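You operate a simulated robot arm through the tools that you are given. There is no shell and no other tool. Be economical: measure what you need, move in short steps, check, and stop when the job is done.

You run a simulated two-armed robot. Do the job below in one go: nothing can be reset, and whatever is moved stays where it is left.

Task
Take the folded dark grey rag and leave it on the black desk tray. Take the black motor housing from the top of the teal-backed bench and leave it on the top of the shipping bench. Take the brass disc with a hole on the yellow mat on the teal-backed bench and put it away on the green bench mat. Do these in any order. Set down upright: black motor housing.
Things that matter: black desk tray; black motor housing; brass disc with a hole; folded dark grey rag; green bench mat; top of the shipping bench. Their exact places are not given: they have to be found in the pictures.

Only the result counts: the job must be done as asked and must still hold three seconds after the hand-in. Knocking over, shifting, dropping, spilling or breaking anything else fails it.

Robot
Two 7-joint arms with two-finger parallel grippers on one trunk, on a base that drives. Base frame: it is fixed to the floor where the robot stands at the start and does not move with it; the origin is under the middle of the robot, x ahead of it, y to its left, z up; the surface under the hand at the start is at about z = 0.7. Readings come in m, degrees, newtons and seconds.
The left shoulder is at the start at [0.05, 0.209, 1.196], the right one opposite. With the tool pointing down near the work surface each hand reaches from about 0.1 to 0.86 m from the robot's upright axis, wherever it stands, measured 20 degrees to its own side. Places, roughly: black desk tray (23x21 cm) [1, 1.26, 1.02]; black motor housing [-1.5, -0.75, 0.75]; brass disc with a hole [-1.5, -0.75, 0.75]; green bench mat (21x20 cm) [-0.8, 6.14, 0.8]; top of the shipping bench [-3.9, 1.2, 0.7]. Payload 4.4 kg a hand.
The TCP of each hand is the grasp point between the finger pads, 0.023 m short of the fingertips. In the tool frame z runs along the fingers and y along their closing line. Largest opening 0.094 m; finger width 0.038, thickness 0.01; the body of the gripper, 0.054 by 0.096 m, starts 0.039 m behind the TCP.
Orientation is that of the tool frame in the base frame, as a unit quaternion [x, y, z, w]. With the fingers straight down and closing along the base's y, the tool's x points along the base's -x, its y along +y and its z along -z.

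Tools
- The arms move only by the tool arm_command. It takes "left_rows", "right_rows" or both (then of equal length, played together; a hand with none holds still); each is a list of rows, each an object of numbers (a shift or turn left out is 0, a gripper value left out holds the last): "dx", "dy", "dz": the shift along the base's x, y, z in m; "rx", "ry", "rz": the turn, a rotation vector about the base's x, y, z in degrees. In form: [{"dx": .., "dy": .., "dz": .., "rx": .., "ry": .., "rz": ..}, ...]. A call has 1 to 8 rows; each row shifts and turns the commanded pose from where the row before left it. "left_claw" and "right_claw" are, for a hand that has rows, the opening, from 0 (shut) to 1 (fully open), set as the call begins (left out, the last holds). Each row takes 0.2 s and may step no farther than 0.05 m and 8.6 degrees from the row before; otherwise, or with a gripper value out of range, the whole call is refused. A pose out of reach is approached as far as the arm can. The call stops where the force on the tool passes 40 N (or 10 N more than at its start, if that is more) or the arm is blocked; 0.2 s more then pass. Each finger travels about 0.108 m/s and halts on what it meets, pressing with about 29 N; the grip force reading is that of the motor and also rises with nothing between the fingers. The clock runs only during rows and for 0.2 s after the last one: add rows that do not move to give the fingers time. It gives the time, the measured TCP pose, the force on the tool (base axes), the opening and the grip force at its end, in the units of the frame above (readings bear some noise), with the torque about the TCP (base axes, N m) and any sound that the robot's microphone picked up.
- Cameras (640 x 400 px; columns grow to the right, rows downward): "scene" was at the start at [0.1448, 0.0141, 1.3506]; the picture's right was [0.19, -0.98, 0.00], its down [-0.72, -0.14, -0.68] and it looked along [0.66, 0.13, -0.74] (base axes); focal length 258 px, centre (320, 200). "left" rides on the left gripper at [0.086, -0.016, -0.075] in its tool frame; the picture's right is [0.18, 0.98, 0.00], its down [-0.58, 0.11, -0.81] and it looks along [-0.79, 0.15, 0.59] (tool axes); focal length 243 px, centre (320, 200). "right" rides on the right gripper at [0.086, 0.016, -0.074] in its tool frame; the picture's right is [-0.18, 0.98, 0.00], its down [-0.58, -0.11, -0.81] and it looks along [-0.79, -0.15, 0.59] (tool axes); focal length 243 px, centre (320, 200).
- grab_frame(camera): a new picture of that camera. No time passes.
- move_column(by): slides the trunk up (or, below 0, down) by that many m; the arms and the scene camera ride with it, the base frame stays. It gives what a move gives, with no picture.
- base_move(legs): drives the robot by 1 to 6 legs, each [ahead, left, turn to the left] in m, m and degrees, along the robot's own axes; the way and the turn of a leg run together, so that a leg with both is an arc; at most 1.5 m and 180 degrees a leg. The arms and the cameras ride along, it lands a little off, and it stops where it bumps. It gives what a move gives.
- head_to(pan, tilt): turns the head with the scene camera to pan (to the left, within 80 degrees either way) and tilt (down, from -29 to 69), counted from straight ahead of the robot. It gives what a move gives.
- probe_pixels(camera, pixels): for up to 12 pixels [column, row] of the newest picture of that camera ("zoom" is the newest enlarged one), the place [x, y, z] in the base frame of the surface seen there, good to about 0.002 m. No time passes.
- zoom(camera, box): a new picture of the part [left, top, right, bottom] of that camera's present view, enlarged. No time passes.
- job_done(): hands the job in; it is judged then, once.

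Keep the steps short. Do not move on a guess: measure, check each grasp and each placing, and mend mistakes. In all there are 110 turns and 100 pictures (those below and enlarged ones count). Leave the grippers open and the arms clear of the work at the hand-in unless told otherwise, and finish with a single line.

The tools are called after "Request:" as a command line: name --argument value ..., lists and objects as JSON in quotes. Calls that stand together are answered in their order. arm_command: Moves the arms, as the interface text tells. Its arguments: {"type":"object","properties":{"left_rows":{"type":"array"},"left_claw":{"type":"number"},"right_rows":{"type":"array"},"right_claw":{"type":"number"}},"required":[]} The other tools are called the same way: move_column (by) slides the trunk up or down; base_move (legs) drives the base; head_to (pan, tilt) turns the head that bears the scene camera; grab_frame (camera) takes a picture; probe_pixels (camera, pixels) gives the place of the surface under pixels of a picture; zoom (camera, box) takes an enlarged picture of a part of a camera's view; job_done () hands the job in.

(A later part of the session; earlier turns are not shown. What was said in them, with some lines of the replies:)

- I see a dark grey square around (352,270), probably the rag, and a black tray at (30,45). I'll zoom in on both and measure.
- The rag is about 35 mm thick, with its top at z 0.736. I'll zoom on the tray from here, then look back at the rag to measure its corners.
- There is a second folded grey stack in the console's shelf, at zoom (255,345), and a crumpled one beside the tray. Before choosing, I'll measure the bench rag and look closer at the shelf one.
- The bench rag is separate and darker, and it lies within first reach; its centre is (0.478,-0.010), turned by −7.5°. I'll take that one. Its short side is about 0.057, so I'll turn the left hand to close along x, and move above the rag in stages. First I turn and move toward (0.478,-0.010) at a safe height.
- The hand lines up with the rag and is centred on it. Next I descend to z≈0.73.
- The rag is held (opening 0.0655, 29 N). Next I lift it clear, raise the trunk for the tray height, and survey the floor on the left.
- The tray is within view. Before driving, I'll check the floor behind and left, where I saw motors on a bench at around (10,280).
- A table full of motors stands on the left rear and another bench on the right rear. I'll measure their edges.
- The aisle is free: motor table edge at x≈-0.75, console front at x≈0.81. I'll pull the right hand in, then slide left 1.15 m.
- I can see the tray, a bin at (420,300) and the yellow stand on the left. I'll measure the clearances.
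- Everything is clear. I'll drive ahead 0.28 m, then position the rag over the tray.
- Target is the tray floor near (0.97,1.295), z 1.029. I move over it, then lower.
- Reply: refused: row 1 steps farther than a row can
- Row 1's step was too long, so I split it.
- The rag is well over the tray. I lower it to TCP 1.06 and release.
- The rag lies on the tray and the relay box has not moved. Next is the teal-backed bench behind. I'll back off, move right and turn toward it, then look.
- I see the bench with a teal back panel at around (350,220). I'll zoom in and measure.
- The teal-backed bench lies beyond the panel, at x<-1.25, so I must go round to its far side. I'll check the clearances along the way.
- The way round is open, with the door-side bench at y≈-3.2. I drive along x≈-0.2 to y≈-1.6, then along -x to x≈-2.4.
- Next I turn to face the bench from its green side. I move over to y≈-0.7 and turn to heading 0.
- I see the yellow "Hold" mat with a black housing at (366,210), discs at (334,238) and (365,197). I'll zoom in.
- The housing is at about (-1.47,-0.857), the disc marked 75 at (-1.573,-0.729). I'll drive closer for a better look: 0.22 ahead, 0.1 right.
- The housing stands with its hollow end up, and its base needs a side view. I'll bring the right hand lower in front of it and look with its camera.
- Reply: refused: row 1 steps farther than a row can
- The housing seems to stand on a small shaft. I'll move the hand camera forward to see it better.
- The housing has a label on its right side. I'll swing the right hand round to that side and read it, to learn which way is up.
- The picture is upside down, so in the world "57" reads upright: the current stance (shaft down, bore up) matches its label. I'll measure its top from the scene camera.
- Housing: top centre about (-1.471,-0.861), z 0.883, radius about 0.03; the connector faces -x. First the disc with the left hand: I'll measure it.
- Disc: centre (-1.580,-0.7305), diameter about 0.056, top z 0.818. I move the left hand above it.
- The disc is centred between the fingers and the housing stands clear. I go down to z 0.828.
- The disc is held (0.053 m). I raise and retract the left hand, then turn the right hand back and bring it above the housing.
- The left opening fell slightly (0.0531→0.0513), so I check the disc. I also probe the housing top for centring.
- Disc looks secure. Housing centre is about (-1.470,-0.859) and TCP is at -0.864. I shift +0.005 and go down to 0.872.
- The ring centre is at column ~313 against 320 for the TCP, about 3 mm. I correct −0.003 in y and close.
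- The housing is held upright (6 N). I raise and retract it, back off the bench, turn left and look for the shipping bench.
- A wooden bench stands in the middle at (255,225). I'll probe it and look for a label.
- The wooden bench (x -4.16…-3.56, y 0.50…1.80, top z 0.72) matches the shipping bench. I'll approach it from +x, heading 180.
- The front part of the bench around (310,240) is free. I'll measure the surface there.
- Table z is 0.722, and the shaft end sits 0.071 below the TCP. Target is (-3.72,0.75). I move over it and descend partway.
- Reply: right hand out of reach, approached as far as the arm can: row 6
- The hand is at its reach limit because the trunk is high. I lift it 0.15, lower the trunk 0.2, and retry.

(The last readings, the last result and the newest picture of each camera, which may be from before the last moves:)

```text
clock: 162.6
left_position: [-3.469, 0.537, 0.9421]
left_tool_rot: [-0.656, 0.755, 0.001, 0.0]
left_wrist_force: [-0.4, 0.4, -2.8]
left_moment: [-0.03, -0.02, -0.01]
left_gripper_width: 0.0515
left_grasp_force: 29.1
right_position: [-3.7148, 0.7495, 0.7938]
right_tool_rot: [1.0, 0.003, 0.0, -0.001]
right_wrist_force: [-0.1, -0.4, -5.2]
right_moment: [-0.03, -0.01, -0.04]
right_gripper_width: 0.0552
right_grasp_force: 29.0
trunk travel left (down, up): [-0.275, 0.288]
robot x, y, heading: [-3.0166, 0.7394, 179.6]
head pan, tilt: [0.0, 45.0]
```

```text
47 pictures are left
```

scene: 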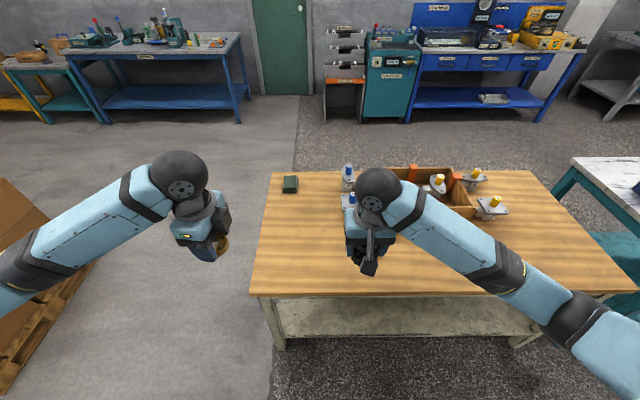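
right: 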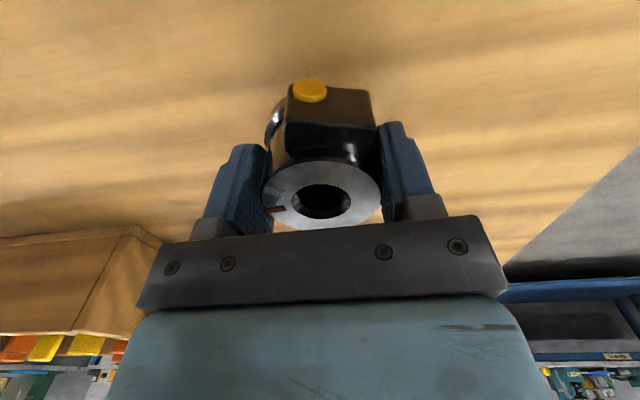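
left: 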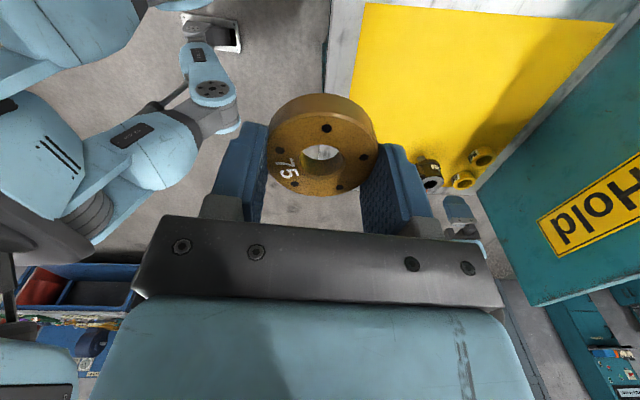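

Not in contact yet. I step down in 1 mm steps, watching the force.

Request:
arm_command --right_rows '[{"dz": -0.001}, {"dz": -0.001}, {}]'

Request:
arm_command --right_rows '[{"dz": -0.001}, {}]'

```text
clock: 163.4
left_position: [-3.4692, 0.5356, 0.9435]
left_tool_rot: [-0.655, 0.755, 0.0, -0.001]
left_wrist_force: [-0.3, -0.4, -2.0]
left_moment: [0.05, 0.01, 0.0]
left_gripper_width: 0.0515
left_grasp_force: 29.3
right_position: [-3.7149, 0.7498, 0.792]
right_tool_rot: [1.0, 0.002, 0.0, 0.0]
right_wrist_force: [-0.3, -0.3, -4.8]
right_moment: [0.01, 0.01, -0.01]
right_gripper_width: 0.0552
right_grasp_force: 29.5
trunk travel left (down, up): [-0.275, 0.288]
robot x, y, heading: [-3.0168, 0.7398, 179.1]
head pan, tilt: [0.0, 45.0]
```

```text
clock: 164.0
left_position: [-3.4689, 0.5371, 0.9448]
left_tool_rot: [-0.655, 0.756, 0.0, 0.0]
left_wrist_force: [0.0, -0.3, -2.4]
left_moment: [0.01, 0.01, 0.04]
left_gripper_width: 0.0515
left_grasp_force: 29.1
right_position: [-3.7149, 0.749, 0.7925]
right_tool_rot: [1.0, 0.002, -0.002, 0.0]
right_wrist_force: [-0.6, 1.6, 0.8]
right_moment: [0.11, -0.01, -0.01]
right_gripper_width: 0.0549
right_grasp_force: 29.0
trunk travel left (down, up): [-0.275, 0.288]
robot x, y, heading: [-3.0198, 0.74, 179.3]
head pan, tilt: [0.0, 45.0]
```

Contact: the force went from -5 to +0.8 N. I open gently at first, then fully.

Request:
arm_command --right_rows '[{}, {}]' --right_claw 0.63

Request:
arm_command --right_rows '[{}, {}, {}]' --right_claw 1

Request:
grab_frame --camera "right"

```text
clock: 164.6
left_position: [-3.4682, 0.536, 0.9441]
left_tool_rot: [-0.655, 0.755, 0.0, 0.0]
left_wrist_force: [-0.3, 0.2, -2.8]
left_moment: [0.04, 0.0, 0.01]
left_gripper_width: 0.0515
left_grasp_force: 28.7
right_position: [-3.7142, 0.7489, 0.7924]
right_tool_rot: [1.0, 0.002, 0.0, -0.001]
right_wrist_force: [-0.4, -0.7, 0.1]
right_moment: [0.02, -0.03, -0.01]
right_gripper_width: 0.059
right_grasp_force: 0.0
trunk travel left (down, up): [-0.275, 0.288]
robot x, y, heading: [-3.0188, 0.7405, 179.5]
head pan, tilt: [0.0, 45.0]
```

```text
clock: 165.4
left_position: [-3.469, 0.5364, 0.9431]
left_tool_rot: [-0.655, 0.756, 0.0, 0.0]
left_wrist_force: [-1.0, 0.1, -2.3]
left_moment: [0.0, -0.02, 0.02]
left_gripper_width: 0.0515
left_grasp_force: 29.1
right_position: [-3.714, 0.7493, 0.7933]
right_tool_rot: [1.0, 0.002, 0.0, 0.0]
right_wrist_force: [0.0, -1.0, 0.9]
right_moment: [0.01, 0.02, 0.01]
right_gripper_width: 0.0942
right_grasp_force: 0.1
trunk travel left (down, up): [-0.275, 0.288]
robot x, y, heading: [-3.0209, 0.7429, 179.4]
head pan, tilt: [0.0, 45.0]
```

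```text
46 pictures are left
```

right: 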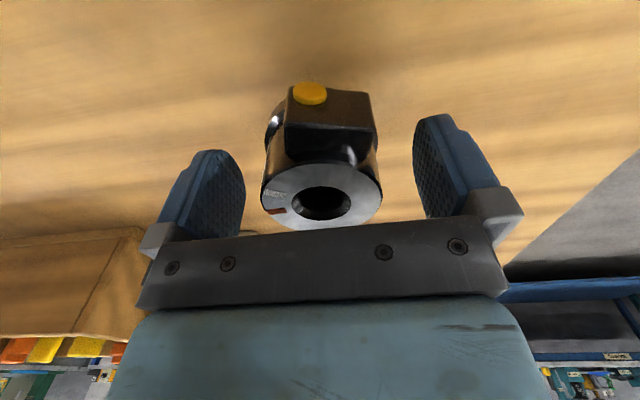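

It stands. I lift straight up and then retract.

Request:
arm_command --right_rows '[{"dz": 0.02}, {"dz": 0.03}, {"dz": 0.045}, {"dz": 0.045}, {"dz": 0.045}, {"dz": 0.045}, {"dx": 0.045}, {"dx": 0.045}]'

Request:
arm_command --right_rows '[{"dx": 0.045}, {"dx": 0.045}, {"dx": 0.045}, {"dy": 0.04}, {"dy": 0.04}]'

Request:
zoom --camera "scene" --box '[240, 150, 400, 250]'

Request:
grab_frame --camera "left"

```text
clock: 167.2
left_position: [-3.468, 0.5364, 0.9428]
left_tool_rot: [-0.656, 0.755, 0.0, 0.0]
left_wrist_force: [0.0, -0.8, -2.9]
left_moment: [0.01, 0.05, 0.02]
left_gripper_width: 0.0515
left_grasp_force: 29.2
right_position: [-3.7255, 0.7341, 0.9638]
right_tool_rot: [1.0, -0.008, -0.009, -0.005]
right_wrist_force: [0.4, -0.4, -0.5]
right_moment: [0.03, -0.04, 0.01]
right_gripper_width: 0.0941
right_grasp_force: 0.2
right hand out of reach, approached as far as the arm can: row 5, 6, 7, 8
trunk travel left (down, up): [-0.275, 0.288]
robot x, y, heading: [-3.0178, 0.74, 179.4]
head pan, tilt: [0.0, 45.0]
```

```text
clock: 168.6
left_position: [-3.4688, 0.5378, 0.9436]
left_tool_rot: [-0.655, 0.755, 0.0, 0.001]
left_wrist_force: [0.1, -0.4, -2.8]
left_moment: [0.03, 0.01, -0.02]
left_gripper_width: 0.0515
left_grasp_force: 29.0
right_position: [-3.6795, 0.8361, 0.8803]
right_tool_rot: [0.998, -0.033, -0.022, -0.046]
right_wrist_force: [-0.4, 0.1, 0.8]
right_moment: [0.03, -0.04, -0.01]
right_gripper_width: 0.0942
right_grasp_force: 0.2
right hand out of reach, approached as far as the arm can: row 1, 2, 3, 4, 5
trunk travel left (down, up): [-0.275, 0.288]
robot x, y, heading: [-3.0161, 0.7402, 179.7]
head pan, tilt: [0.0, 45.0]
stopped in row 5 (right hand): the arm was blocked; the commanded pose is now the measured one
```

```text
4.00 times, centred on (320, 200) of scene
```

zoom: 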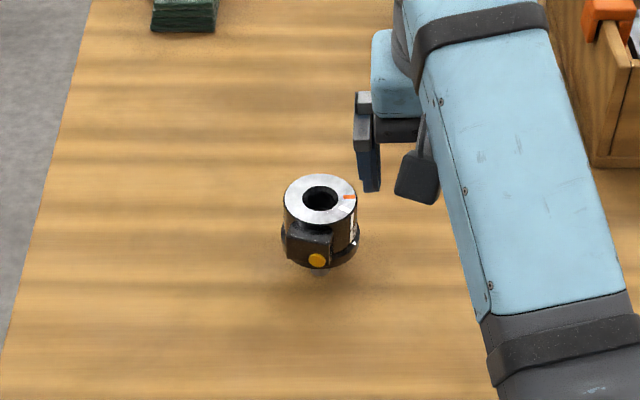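

```text
44 pictures are left
```

left: 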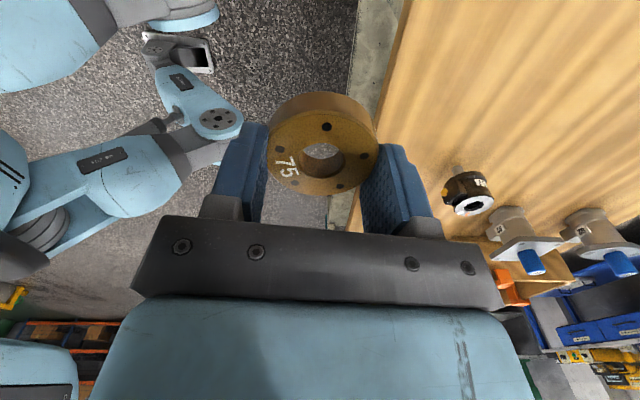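

The housing stands upright on the bench. The right arm got into an awkward pose and was blocked, so I check the picture before moving it.

Request:
grab_frame --camera "scene"

```text
43 pictures are left
```

scene: 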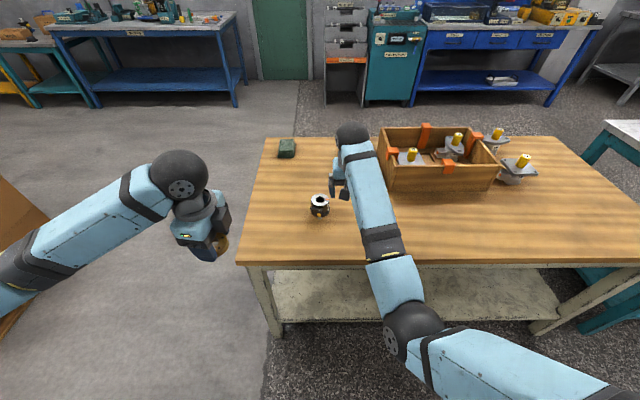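

Forearm is near the bench edge. I raise the trunk to lift the whole arm straight up.

Request:
move_column --by 0.25

Request:
grab_frame --camera "scene"

```text
clock: 171.2
left_position: [-3.4687, 0.5356, 1.1946]
left_tool_rot: [-0.655, 0.755, -0.001, 0.001]
left_wrist_force: [0.4, 0.2, -1.9]
left_moment: [0.04, 0.0, -0.01]
left_gripper_width: 0.0515
left_grasp_force: 28.6
right_position: [-3.6779, 0.8368, 1.1282]
right_tool_rot: [0.998, -0.033, -0.02, -0.046]
right_wrist_force: [0.3, 0.1, -0.3]
right_moment: [0.0, 0.03, -0.02]
right_gripper_width: 0.0942
right_grasp_force: 0.1
trunk travel left (down, up): [-0.525, 0.038]
robot x, y, heading: [-3.0177, 0.7446, 179.7]
head pan, tilt: [0.0, 45.0]
```

```text
42 pictures are left
```

scene: 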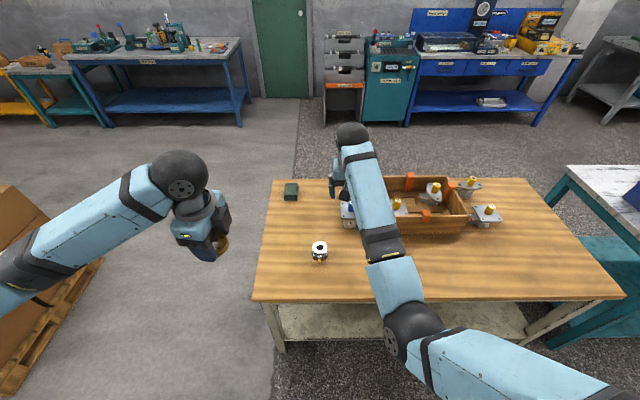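

I back off 0.5 m so nothing hangs above the bench, and check the bench.

Request:
base_move --legs '[[-0.5, 0, 0]]'

Request:
head_to --pan -5 --tilt 28

Request:
grab_frame --camera "scene"

```text
clock: 174.1
left_position: [-2.9702, 0.5319, 1.1934]
left_tool_rot: [-0.656, 0.755, 0.0, -0.001]
left_wrist_force: [0.0, -0.3, -2.4]
left_moment: [0.01, 0.0, 0.03]
left_gripper_width: 0.0515
left_grasp_force: 29.0
right_position: [-3.1806, 0.83, 1.1285]
right_tool_rot: [0.998, -0.032, -0.021, -0.045]
right_wrist_force: [-1.0, 0.7, -0.4]
right_moment: [0.02, -0.01, -0.02]
right_gripper_width: 0.0939
right_grasp_force: 0.1
trunk travel left (down, up): [-0.525, 0.038]
robot x, y, heading: [-2.5188, 0.734, 179.8]
head pan, tilt: [0.0, 45.0]
```

```text
clock: 174.9
left_position: [-2.9697, 0.5317, 1.1933]
left_tool_rot: [-0.655, 0.755, 0.0, -0.001]
left_wrist_force: [0.0, -0.4, -2.4]
left_moment: [-0.04, -0.02, 0.03]
left_gripper_width: 0.0515
left_grasp_force: 29.2
right_position: [-3.1804, 0.8316, 1.1284]
right_tool_rot: [0.998, -0.033, -0.021, -0.046]
right_wrist_force: [0.5, 0.7, 0.5]
right_moment: [-0.01, 0.0, 0.02]
right_gripper_width: 0.0939
right_grasp_force: 0.0
trunk travel left (down, up): [-0.525, 0.038]
robot x, y, heading: [-2.5181, 0.7408, 179.6]
head pan, tilt: [-5.0, 28.0]
```

```text
41 pictures are left
```

scene: 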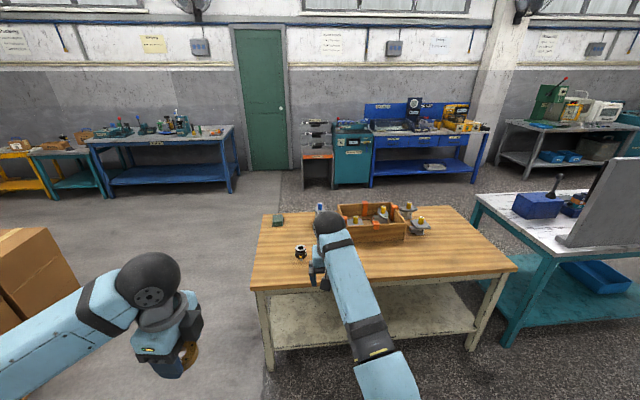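

All items on the shipping bench stand as before. Next is the green mat near (-0.8,6.14). I turn to heading 90 and look at the way.

Request:
base_move --legs '[[0, 0, -90]]'

Request:
head_to --pan -25 --tilt 20

Request:
grab_frame --camera "scene"

```text
clock: 179.1
left_position: [-2.7301, 1.1857, 1.1933]
left_tool_rot: [0.065, 0.998, 0.0, 0.001]
left_wrist_force: [-0.4, -0.8, -2.1]
left_moment: [-0.01, -0.01, -0.02]
left_gripper_width: 0.0514
left_grasp_force: 29.3
right_position: [-2.4327, 1.3993, 1.1296]
right_tool_rot: [-0.687, 0.725, -0.017, 0.047]
right_wrist_force: [0.0, -0.6, -0.5]
right_moment: [0.01, 0.0, -0.02]
right_gripper_width: 0.0941
right_grasp_force: 0.0
trunk travel left (down, up): [-0.525, 0.038]
robot x, y, heading: [-2.5178, 0.7395, 90.1]
head pan, tilt: [-5.0, 28.0]
```

```text
clock: 179.9
left_position: [-2.7291, 1.186, 1.1938]
left_tool_rot: [0.064, 0.998, 0.0, 0.001]
left_wrist_force: [0.8, -0.2, -2.6]
left_moment: [0.0, -0.05, 0.0]
left_gripper_width: 0.0511
left_grasp_force: 29.0
right_position: [-2.4318, 1.401, 1.1293]
right_tool_rot: [-0.686, 0.726, -0.018, 0.048]
right_wrist_force: [-0.3, -0.6, -0.5]
right_moment: [-0.01, 0.0, 0.01]
right_gripper_width: 0.094
right_grasp_force: 0.0
trunk travel left (down, up): [-0.525, 0.038]
robot x, y, heading: [-2.5196, 0.7366, 90.2]
head pan, tilt: [-25.0, 20.0]
```

```text
40 pictures are left
```

scene: 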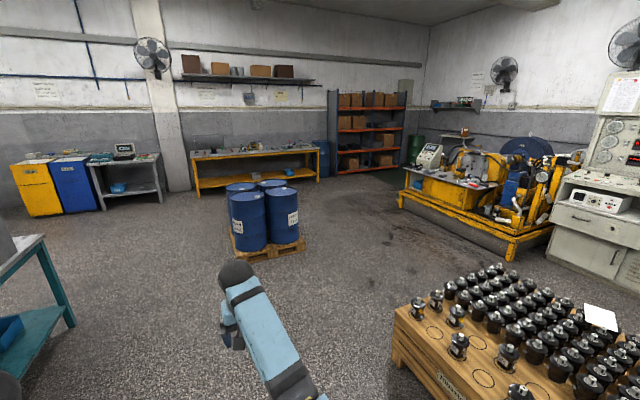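

Before going on, I compare my housing with the similar black motors on the low table.

Request:
zoom --camera "scene" --box '[400, 270, 560, 370]'

Request:
probe_pixels --camera "scene" --pixels '[[232, 248], [305, 248], [262, 258], [395, 310], [490, 260], [400, 205], [200, 195], [318, 180], [510, 258], [250, 150], [280, 148], [430, 300]]'

```text
4.00 times, centred on (480, 320) of scene
```

zoom: 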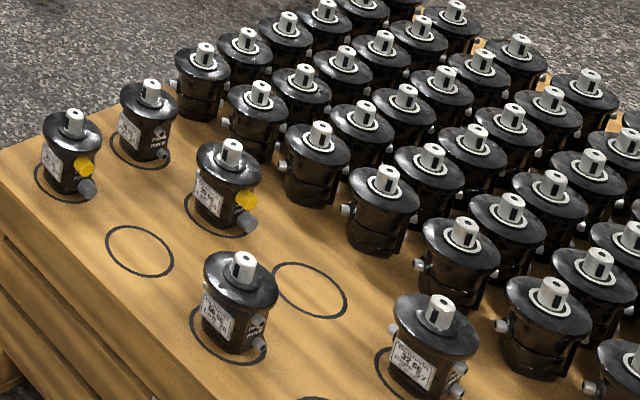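

```text
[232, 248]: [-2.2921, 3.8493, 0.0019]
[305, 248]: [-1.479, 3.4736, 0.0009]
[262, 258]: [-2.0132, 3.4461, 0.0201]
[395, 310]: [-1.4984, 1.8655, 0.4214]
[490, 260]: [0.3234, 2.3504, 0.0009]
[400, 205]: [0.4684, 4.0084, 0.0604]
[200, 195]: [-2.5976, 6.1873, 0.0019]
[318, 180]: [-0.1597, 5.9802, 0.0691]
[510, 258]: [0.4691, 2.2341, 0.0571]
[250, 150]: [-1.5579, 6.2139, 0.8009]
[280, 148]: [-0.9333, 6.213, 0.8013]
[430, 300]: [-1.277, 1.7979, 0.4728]
```

Those are different, complete motors. My housing keeps the stance in which its label reads upright. The route is clear: forward to y≈2.6, right to x≈-0.85, between the table (y<1.9) and barrels (y>3.4).

Request:
base_move --legs '[[0.95, 0, 0], [0.93, 0, 0], [0, -0.85, 0], [0, -0.85, 0]]'

Request:
head_to --pan 0 --tilt 20

Request:
grab_frame --camera "scene"

```text
clock: 204.2
left_position: [-1.0276, 3.0688, 1.1934]
left_tool_rot: [0.069, 0.998, 0.0, 0.0]
left_wrist_force: [-0.5, 0.0, -2.0]
left_moment: [-0.02, 0.01, -0.03]
left_gripper_width: 0.0516
left_grasp_force: 29.4
right_position: [-0.7291, 3.2815, 1.1286]
right_tool_rot: [-0.683, 0.728, -0.018, 0.048]
right_wrist_force: [-0.1, 0.9, 0.2]
right_moment: [-0.01, 0.02, 0.0]
right_gripper_width: 0.0941
right_grasp_force: 0.1
trunk travel left (down, up): [-0.525, 0.038]
robot x, y, heading: [-0.8197, 2.6132, 89.6]
head pan, tilt: [-25.0, 20.0]
```

```text
clock: 205.1
left_position: [-1.0278, 3.0696, 1.1933]
left_tool_rot: [0.069, 0.998, 0.0, 0.001]
left_wrist_force: [0.1, 1.3, -2.7]
left_moment: [0.0, 0.0, 0.03]
left_gripper_width: 0.0517
left_grasp_force: 29.3
right_position: [-0.7288, 3.2808, 1.1272]
right_tool_rot: [-0.683, 0.728, -0.019, 0.047]
right_wrist_force: [-0.6, 0.2, -0.3]
right_moment: [0.01, -0.02, 0.01]
right_gripper_width: 0.0939
right_grasp_force: 0.1
trunk travel left (down, up): [-0.525, 0.038]
robot x, y, heading: [-0.8225, 2.6171, 89.7]
head pan, tilt: [0.0, 20.0]
```

```text
38 pictures are left
```

scene: 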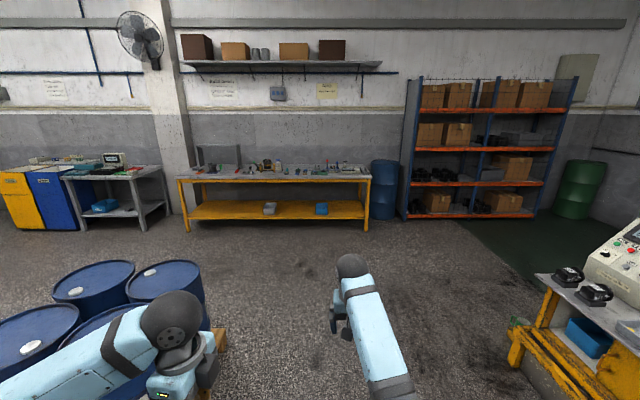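

The yellow bench is ahead and the way is free. I measure its front edge and drive ahead 2.3 m.

Request:
probe_pixels --camera "scene" --pixels '[[280, 182], [178, 182], [369, 180], [500, 320], [205, 290]]'

Request:
base_move --legs '[[1.2, 0, 0], [1.1, 0, 0]]'

Request:
head_to --pan 0 --tilt 35

Request:
grab_frame --camera "scene"

```text
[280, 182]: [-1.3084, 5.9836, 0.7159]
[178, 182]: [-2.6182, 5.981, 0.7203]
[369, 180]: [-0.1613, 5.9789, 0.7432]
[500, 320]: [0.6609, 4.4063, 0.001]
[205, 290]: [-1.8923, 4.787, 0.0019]
```

```text
clock: 216.4
left_position: [-1.0556, 5.3421, 1.1925]
left_tool_rot: [0.057, 0.998, 0.0, 0.0]
left_wrist_force: [-0.1, -0.2, -2.8]
left_moment: [-0.02, 0.05, 0.0]
left_gripper_width: 0.0517
left_grasp_force: 29.0
right_position: [-0.7616, 5.5615, 1.129]
right_tool_rot: [-0.692, 0.72, -0.017, 0.048]
right_wrist_force: [0.1, -0.8, -0.1]
right_moment: [0.0, 0.03, 0.01]
right_gripper_width: 0.0938
right_grasp_force: 0.1
trunk travel left (down, up): [-0.525, 0.038]
robot x, y, heading: [-0.8362, 4.897, 91.0]
head pan, tilt: [0.0, 20.0]
```

```text
clock: 217.1
left_position: [-1.0545, 5.3441, 1.1927]
left_tool_rot: [0.058, 0.998, -0.001, 0.0]
left_wrist_force: [0.0, -0.4, -1.3]
left_moment: [0.01, -0.01, 0.0]
left_gripper_width: 0.0516
left_grasp_force: 29.3
right_position: [-0.7612, 5.5612, 1.1282]
right_tool_rot: [-0.692, 0.72, -0.017, 0.047]
right_wrist_force: [-0.4, 0.5, -0.2]
right_moment: [0.03, -0.01, -0.01]
right_gripper_width: 0.0939
right_grasp_force: 0.0
trunk travel left (down, up): [-0.525, 0.038]
robot x, y, heading: [-0.8356, 4.8955, 90.8]
head pan, tilt: [0.0, 35.0]
```

```text
37 pictures are left
```

scene: 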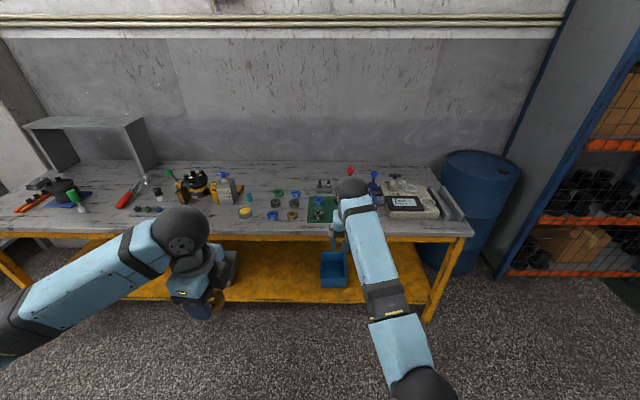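

I see a green mat at (318,207), partly hidden by the right arm. I move the right hand aside and zoom.

Request:
arm_command --right_rows '[{"dx": 0.04, "dy": -0.02}, {"dx": 0.04, "dy": -0.02}, {"dx": 0.04, "dy": -0.02}, {"dx": 0.04, "dy": -0.02}, {"dx": 0.04, "dy": -0.02}]'

Request:
zoom --camera "scene" --box '[230, 155, 390, 255]'

```text
clock: 217.9
left_position: [-1.0556, 5.3428, 1.1936]
left_tool_rot: [0.058, 0.998, 0.0, 0.0]
left_wrist_force: [0.6, -0.5, -2.8]
left_moment: [0.03, -0.04, -0.02]
left_gripper_width: 0.052
left_grasp_force: 29.1
right_position: [-0.5692, 5.5254, 1.1534]
right_tool_rot: [-0.66, 0.742, -0.04, 0.111]
right_wrist_force: [-0.3, 0.2, 0.0]
right_moment: [-0.02, -0.02, -0.01]
right_gripper_width: 0.0939
right_grasp_force: 0.1
right hand out of reach, approached as far as the arm can: row 4
trunk travel left (down, up): [-0.525, 0.038]
robot x, y, heading: [-0.8372, 4.8973, 90.8]
head pan, tilt: [0.0, 35.0]
stopped in row 4 (right hand): the arm was blocked; the commanded pose is now the measured one
```

```text
4.00 times, centred on (310, 205) of scene
```

zoom: 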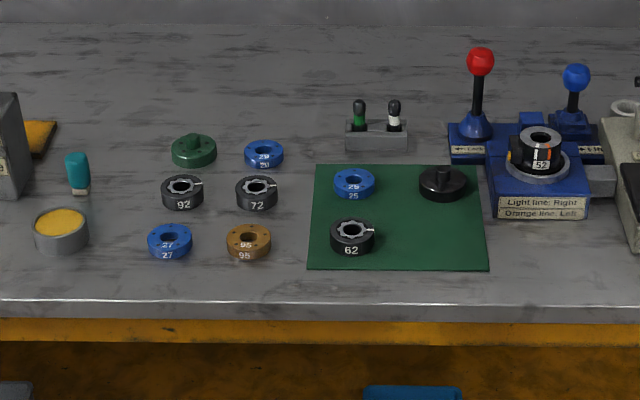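

Helpful: a sister housing "52" in a fixture also has its bore up, which confirms the orientation. The green mat has a free spot at zoom (435,240). I'll measure it.

Request:
probe_pixels --camera "zoom" --pixels '[[308, 268], [488, 268], [315, 166], [474, 166], [435, 235], [352, 250], [374, 236], [443, 200], [354, 200], [400, 235], [443, 166], [480, 53]]'

```text
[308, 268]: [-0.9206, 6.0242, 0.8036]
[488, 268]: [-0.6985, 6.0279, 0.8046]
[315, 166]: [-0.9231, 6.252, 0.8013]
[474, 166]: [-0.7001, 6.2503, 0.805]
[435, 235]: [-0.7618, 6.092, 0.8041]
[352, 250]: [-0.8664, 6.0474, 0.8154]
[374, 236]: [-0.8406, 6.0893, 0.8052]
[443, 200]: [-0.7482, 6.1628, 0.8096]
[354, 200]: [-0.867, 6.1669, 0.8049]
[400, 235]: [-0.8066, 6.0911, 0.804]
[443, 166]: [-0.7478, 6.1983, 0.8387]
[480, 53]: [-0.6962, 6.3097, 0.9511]
```

Mat: x -0.922…-0.699, y 6.025…6.252, z 0.804. Target is (-0.77,6.075), clear of the others. First I try to retract the right hand back and up so it won't hang over the bench.

Request:
arm_command --right_rows '[{"dy": -0.04, "dz": 0.01}, {"dy": -0.04, "dz": 0.01}, {"dy": -0.04, "dz": 0.01}, {"dy": -0.04, "dz": 0.01}, {"dy": -0.04, "dz": 0.01}]'

Request:
grab_frame --camera "scene"

Request:
grab_frame --camera "left"

```text
clock: 218.6
left_position: [-1.0548, 5.3435, 1.1932]
left_tool_rot: [0.057, 0.998, 0.0, 0.0]
left_wrist_force: [0.7, -0.1, -2.2]
left_moment: [-0.01, -0.03, 0.0]
left_gripper_width: 0.0516
left_grasp_force: 28.8
right_position: [-0.4968, 5.477, 1.211]
right_tool_rot: [-0.624, 0.756, -0.049, 0.19]
right_wrist_force: [-0.6, 0.8, -0.1]
right_moment: [-0.04, -0.03, 0.03]
right_gripper_width: 0.0939
right_grasp_force: 0.1
right hand out of reach, approached as far as the arm can: row 2, 3
trunk travel left (down, up): [-0.525, 0.038]
robot x, y, heading: [-0.8357, 4.8941, 90.9]
head pan, tilt: [0.0, 35.0]
stopped in row 3 (right hand): the arm was blocked; the commanded pose is now the measured one
```

```text
35 pictures are left
```

scene: 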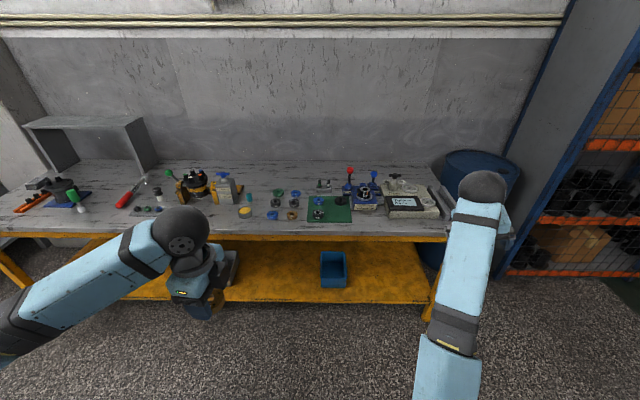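

```text
34 pictures are left
```

left: 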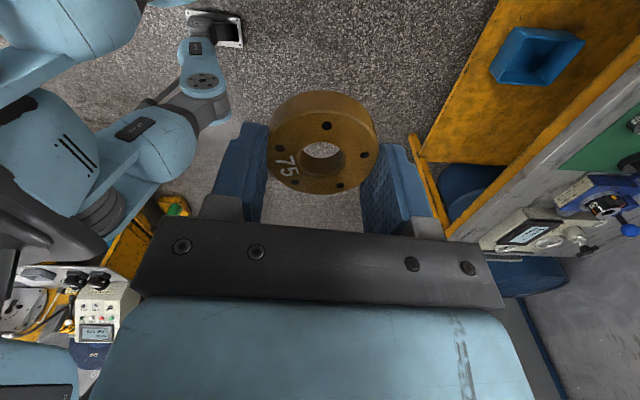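

The disc is still firmly held. The right hand is high and aside, clear of everything. I drive ahead 0.48 and 0.1 right, then lower the trunk 0.15.

Request:
base_move --legs '[[0.0, -0.1, 0], [0.48, 0, 0]]'

Request:
grab_frame --camera "scene"

```text
clock: 222.6
left_position: [-0.9598, 5.8302, 1.1931]
left_tool_rot: [0.059, 0.998, 0.001, 0.0]
left_wrist_force: [0.0, 0.1, -2.9]
left_moment: [-0.01, 0.01, 0.03]
left_gripper_width: 0.0515
left_grasp_force: 29.0
right_position: [-0.4007, 5.9613, 1.2112]
right_tool_rot: [-0.624, 0.757, -0.05, 0.188]
right_wrist_force: [0.1, -0.3, 0.6]
right_moment: [0.01, 0.02, 0.0]
right_gripper_width: 0.0941
right_grasp_force: 0.1
trunk travel left (down, up): [-0.525, 0.038]
robot x, y, heading: [-0.7422, 5.3852, 90.9]
head pan, tilt: [0.0, 35.0]
```

```text
33 pictures are left
```

scene: 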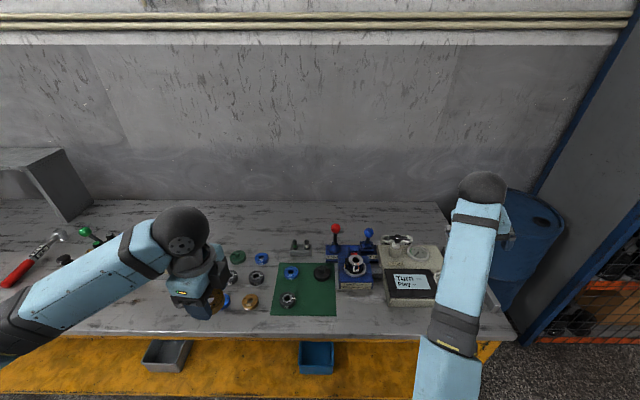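

I check the heights under the right arm before lowering.

Request:
probe_pixels --camera "scene" --pixels '[[455, 330], [445, 375], [475, 250], [410, 280], [495, 300], [420, 250], [400, 240], [510, 225], [321, 272], [290, 299], [315, 300], [336, 228]]'

Request:
zoom --camera "scene" --box '[260, 240, 360, 330]'

```text
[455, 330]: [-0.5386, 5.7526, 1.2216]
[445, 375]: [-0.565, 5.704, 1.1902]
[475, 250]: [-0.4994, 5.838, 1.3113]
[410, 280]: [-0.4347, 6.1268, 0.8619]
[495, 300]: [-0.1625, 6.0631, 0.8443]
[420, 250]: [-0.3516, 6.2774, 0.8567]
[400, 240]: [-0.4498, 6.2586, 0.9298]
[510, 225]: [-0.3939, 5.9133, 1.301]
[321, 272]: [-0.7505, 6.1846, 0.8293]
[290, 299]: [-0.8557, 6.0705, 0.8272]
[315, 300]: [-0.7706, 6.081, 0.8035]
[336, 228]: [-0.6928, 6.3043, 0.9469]
```

```text
4.44 times, centred on (310, 285) of scene
```

zoom: 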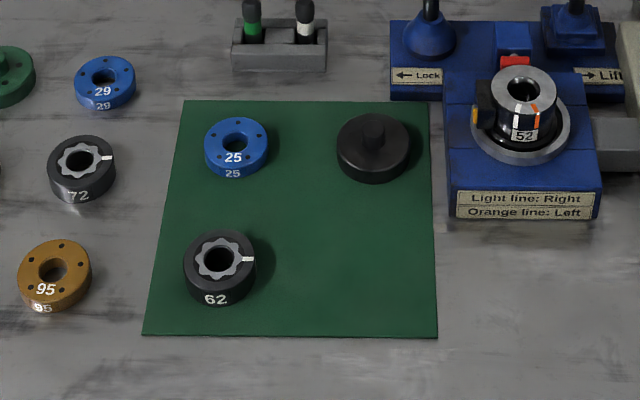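

Room enough. I lower the trunk 0.15 and bring the left hand above (-0.77,6.075).

Request:
move_column --by -0.15

Request:
arm_command --left_rows '[{"dx": 0.028, "dy": 0.036}, {"dx": 0.028, "dy": 0.036}, {"dx": 0.028, "dy": 0.036}, {"dx": 0.027, "dy": 0.035}, {"dx": 0.027, "dy": 0.034}, {"dx": 0.026, "dy": 0.034}, {"dx": 0.026, "dy": 0.034}, {}]'

Request:
arm_command --left_rows '[{"dz": -0.04}, {"dz": -0.04}, {"dz": -0.04}, {"dz": -0.03}, {}]'

Request:
grab_frame --camera "left"

Request:
grab_frame --camera "scene"

```text
clock: 224.3
left_position: [-0.96, 5.8311, 1.043]
left_tool_rot: [0.06, 0.998, 0.0, -0.001]
left_wrist_force: [0.2, -0.9, -2.1]
left_moment: [0.01, 0.0, -0.01]
left_gripper_width: 0.0512
left_grasp_force: 28.9
right_position: [-0.4013, 5.9609, 1.0626]
right_tool_rot: [-0.623, 0.757, -0.05, 0.19]
right_wrist_force: [0.3, 0.1, 0.5]
right_moment: [0.01, 0.02, -0.02]
right_gripper_width: 0.094
right_grasp_force: 0.0
trunk travel left (down, up): [-0.375, 0.188]
robot x, y, heading: [-0.7446, 5.386, 90.9]
head pan, tilt: [0.0, 35.0]
```

```text
clock: 226.2
left_position: [-0.7698, 6.0751, 1.0441]
left_tool_rot: [0.06, 0.998, 0.0, -0.001]
left_wrist_force: [-0.3, 0.3, -3.5]
left_moment: [0.03, 0.0, -0.02]
left_gripper_width: 0.0513
left_grasp_force: 28.9
right_position: [-0.4014, 5.962, 1.0619]
right_tool_rot: [-0.623, 0.757, -0.05, 0.189]
right_wrist_force: [-0.7, 0.2, 0.8]
right_moment: [0.01, 0.0, 0.01]
right_gripper_width: 0.0939
right_grasp_force: 0.0
trunk travel left (down, up): [-0.375, 0.188]
robot x, y, heading: [-0.7463, 5.3822, 90.5]
head pan, tilt: [0.0, 35.0]
```

```text
clock: 227.3
left_position: [-0.7716, 6.0776, 0.8949]
left_tool_rot: [0.059, 0.998, 0.0, 0.0]
left_wrist_force: [0.5, 0.4, -2.6]
left_moment: [0.02, -0.02, 0.01]
left_gripper_width: 0.0515
left_grasp_force: 29.1
right_position: [-0.4005, 5.9616, 1.0602]
right_tool_rot: [-0.623, 0.757, -0.051, 0.189]
right_wrist_force: [-0.4, 0.5, 0.1]
right_moment: [0.0, 0.03, -0.02]
right_gripper_width: 0.0939
right_grasp_force: 0.1
trunk travel left (down, up): [-0.375, 0.188]
robot x, y, heading: [-0.7424, 5.385, 90.8]
head pan, tilt: [0.0, 35.0]
```

```text
31 pictures are left
```

left: 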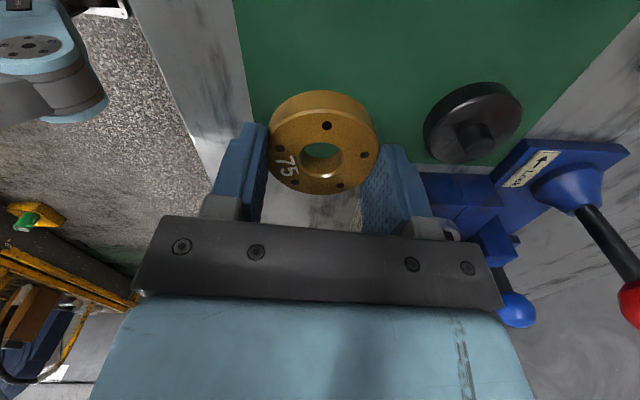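

```text
30 pictures are left
```

scene: 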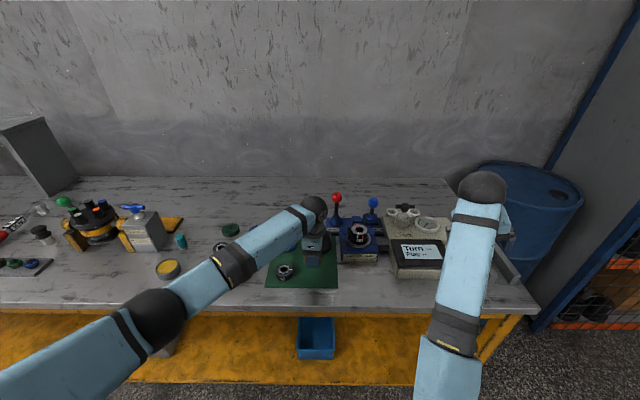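

The disc is clear of its neighbours. I lower it to just above the mat and feel for contact.

Request:
arm_command --left_rows '[{"dz": -0.03}, {"dz": -0.02}, {"dz": -0.01}, {"dz": -0.003}, {}]'

Request:
arm_command --left_rows '[{"dz": -0.002}, {}]'

Request:
arm_command --left_rows '[{"dz": -0.001}, {}]'

```text
clock: 228.6
left_position: [-0.7706, 6.0761, 0.8305]
left_tool_rot: [0.059, 0.998, 0.001, 0.0]
left_wrist_force: [-0.1, 1.1, -3.1]
left_moment: [-0.01, -0.01, 0.0]
left_gripper_width: 0.0518
left_grasp_force: 29.4
right_position: [-0.4011, 5.9614, 1.0609]
right_tool_rot: [-0.623, 0.758, -0.05, 0.189]
right_wrist_force: [0.0, -0.4, -0.5]
right_moment: [0.05, -0.02, -0.01]
right_gripper_width: 0.0941
right_grasp_force: 0.0
trunk travel left (down, up): [-0.375, 0.188]
robot x, y, heading: [-0.7447, 5.3838, 90.7]
head pan, tilt: [0.0, 35.0]
```

```text
clock: 229.2
left_position: [-0.7703, 6.0761, 0.8304]
left_tool_rot: [0.058, 0.998, 0.001, 0.0]
left_wrist_force: [0.0, 0.5, 4.4]
left_moment: [-0.06, 0.18, -0.03]
left_gripper_width: 0.0516
left_grasp_force: 28.8
right_position: [-0.4017, 5.9613, 1.0616]
right_tool_rot: [-0.623, 0.757, -0.05, 0.19]
right_wrist_force: [0.6, 0.6, -0.7]
right_moment: [0.01, 0.0, 0.02]
right_gripper_width: 0.0938
right_grasp_force: 0.1
trunk travel left (down, up): [-0.375, 0.188]
robot x, y, heading: [-0.7436, 5.3823, 90.7]
head pan, tilt: [0.0, 35.0]
```

```text
clock: 229.8
left_position: [-0.7694, 6.0759, 0.83]
left_tool_rot: [0.059, 0.998, 0.002, 0.0]
left_wrist_force: [-2.2, 5.0, 13.5]
left_moment: [-0.13, 0.42, -0.13]
left_gripper_width: 0.0513
left_grasp_force: 29.2
right_position: [-0.4, 5.9613, 1.0623]
right_tool_rot: [-0.623, 0.757, -0.049, 0.19]
right_wrist_force: [0.6, -1.0, -0.2]
right_moment: [0.02, 0.02, 0.03]
right_gripper_width: 0.0938
right_grasp_force: 0.0
trunk travel left (down, up): [-0.375, 0.188]
robot x, y, heading: [-0.7461, 5.3838, 90.7]
head pan, tilt: [0.0, 35.0]
```

Contact is firm. I release and lift.

Request:
arm_command --left_rows '[{"dz": 0.001}, {}, {}, {}]' --left_claw 1

Request:
arm_command --left_rows '[{"dz": 0.03}, {"dz": 0.04}, {"dz": 0.045}, {"dz": 0.045}, {"dz": 0.045}]'

Request:
grab_frame --camera "left"

```text
clock: 230.8
left_position: [-0.7701, 6.0771, 0.8288]
left_tool_rot: [0.059, 0.998, 0.0, 0.0]
left_wrist_force: [-0.3, -0.2, 1.3]
left_moment: [0.01, 0.0, 0.01]
left_gripper_width: 0.0938
left_grasp_force: 0.1
right_position: [-0.4015, 5.962, 1.061]
right_tool_rot: [-0.623, 0.757, -0.05, 0.19]
right_wrist_force: [-0.5, -0.1, 0.3]
right_moment: [-0.01, -0.01, 0.03]
right_gripper_width: 0.0942
right_grasp_force: 0.0
trunk travel left (down, up): [-0.375, 0.188]
robot x, y, heading: [-0.7458, 5.3834, 90.6]
head pan, tilt: [0.0, 35.0]
```

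```text
clock: 231.9
left_position: [-0.7715, 6.0763, 1.0337]
left_tool_rot: [0.06, 0.998, -0.001, 0.0]
left_wrist_force: [0.6, -0.6, -0.9]
left_moment: [-0.01, 0.0, 0.0]
left_gripper_width: 0.0942
left_grasp_force: 0.1
right_position: [-0.4002, 5.962, 1.0617]
right_tool_rot: [-0.623, 0.758, -0.049, 0.189]
right_wrist_force: [0.8, -0.6, -0.1]
right_moment: [0.06, 0.01, 0.0]
right_gripper_width: 0.0943
right_grasp_force: 0.0
trunk travel left (down, up): [-0.375, 0.188]
robot x, y, heading: [-0.7459, 5.3853, 90.7]
head pan, tilt: [0.0, 35.0]
```

```text
29 pictures are left
```

left: 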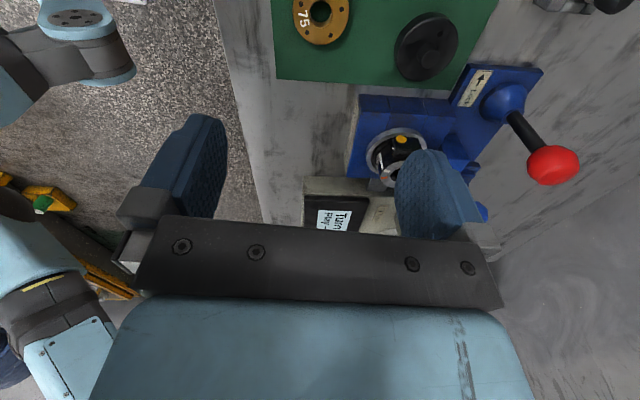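

Disc 75 lies on the green mat. I back the robot away and take a last look at the mat and bench.

Request:
move_column --by 0.1

Request:
base_move --legs '[[-0.5, 0, 0]]'

Request:
zoom --camera "scene" --box '[200, 150, 440, 300]'

```text
clock: 233.3
left_position: [-0.7717, 6.0766, 1.1341]
left_tool_rot: [0.059, 0.998, 0.0, 0.0]
left_wrist_force: [0.0, 0.2, -0.7]
left_moment: [0.02, -0.02, 0.01]
left_gripper_width: 0.0941
left_grasp_force: 0.1
right_position: [-0.4016, 5.9624, 1.1606]
right_tool_rot: [-0.623, 0.757, -0.051, 0.19]
right_wrist_force: [-0.7, -0.6, -0.5]
right_moment: [-0.02, -0.01, 0.02]
right_gripper_width: 0.0939
right_grasp_force: 0.0
trunk travel left (down, up): [-0.475, 0.088]
robot x, y, heading: [-0.7472, 5.3855, 90.6]
head pan, tilt: [0.0, 35.0]
```

```text
clock: 236.3
left_position: [-0.7634, 5.5692, 1.133]
left_tool_rot: [0.061, 0.998, -0.001, 0.0]
left_wrist_force: [-0.2, 0.0, 0.4]
left_moment: [0.01, 0.02, 0.0]
left_gripper_width: 0.094
left_grasp_force: 0.0
right_position: [-0.3918, 5.4526, 1.1611]
right_tool_rot: [-0.62, 0.759, -0.051, 0.19]
right_wrist_force: [0.5, 0.6, -0.5]
right_moment: [0.0, 0.01, 0.01]
right_gripper_width: 0.0941
right_grasp_force: 0.1
trunk travel left (down, up): [-0.475, 0.088]
robot x, y, heading: [-0.7381, 4.876, 90.3]
head pan, tilt: [0.0, 35.0]
```

```text
2.67 times, centred on (320, 225) of scene
```

zoom: 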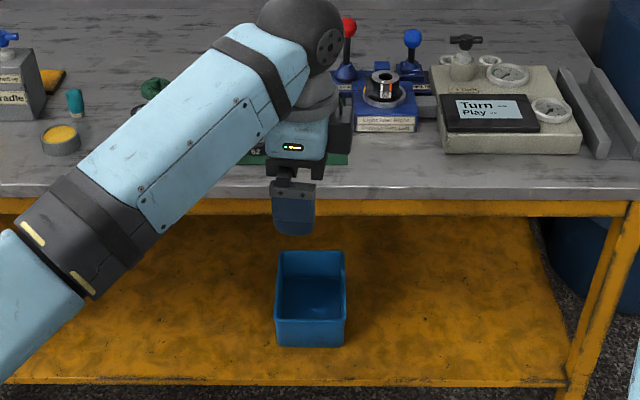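

The hand hides the mat. I move it aside for the check.

Request:
arm_command --left_rows '[{"dx": -0.045, "dy": -0.02}, {"dx": -0.045, "dy": -0.02}, {"dx": -0.045, "dy": -0.02}, {"dx": -0.045, "dy": -0.02}, {"dx": -0.045, "dy": -0.02}, {"dx": -0.045, "dy": -0.02}]'

Request:
zoom --camera "scene" --box '[240, 150, 400, 250]'

```text
clock: 237.7
left_position: [-1.0352, 5.45, 1.1361]
left_tool_rot: [0.062, 0.998, -0.001, 0.001]
left_wrist_force: [0.4, 0.3, 0.3]
left_moment: [0.0, -0.05, 0.02]
left_gripper_width: 0.0941
left_grasp_force: 0.0
right_position: [-0.3931, 5.4517, 1.1627]
right_tool_rot: [-0.621, 0.759, -0.05, 0.191]
right_wrist_force: [-1.3, -0.6, 1.1]
right_moment: [0.02, 0.03, 0.03]
right_gripper_width: 0.0941
right_grasp_force: 0.0
trunk travel left (down, up): [-0.475, 0.088]
robot x, y, heading: [-0.7433, 4.8771, 90.5]
head pan, tilt: [0.0, 35.0]
```

```text
4.00 times, centred on (320, 200) of scene
```

zoom: 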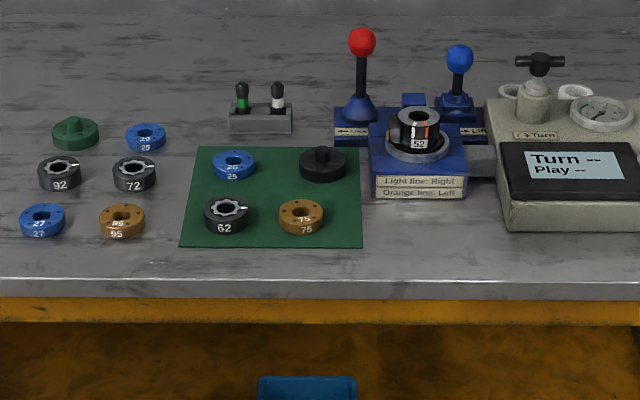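

The rag, housing and disc are all placed, nothing else was disturbed, both grippers are open and the arms are clear. I hand in.

Request:
job_done

```text
The job is handed in.
```

The rag is on the black desk tray, the motor housing stands upright (bore up, label readable) on the shipping bench, and brass disc 75 is on the green bench mat.
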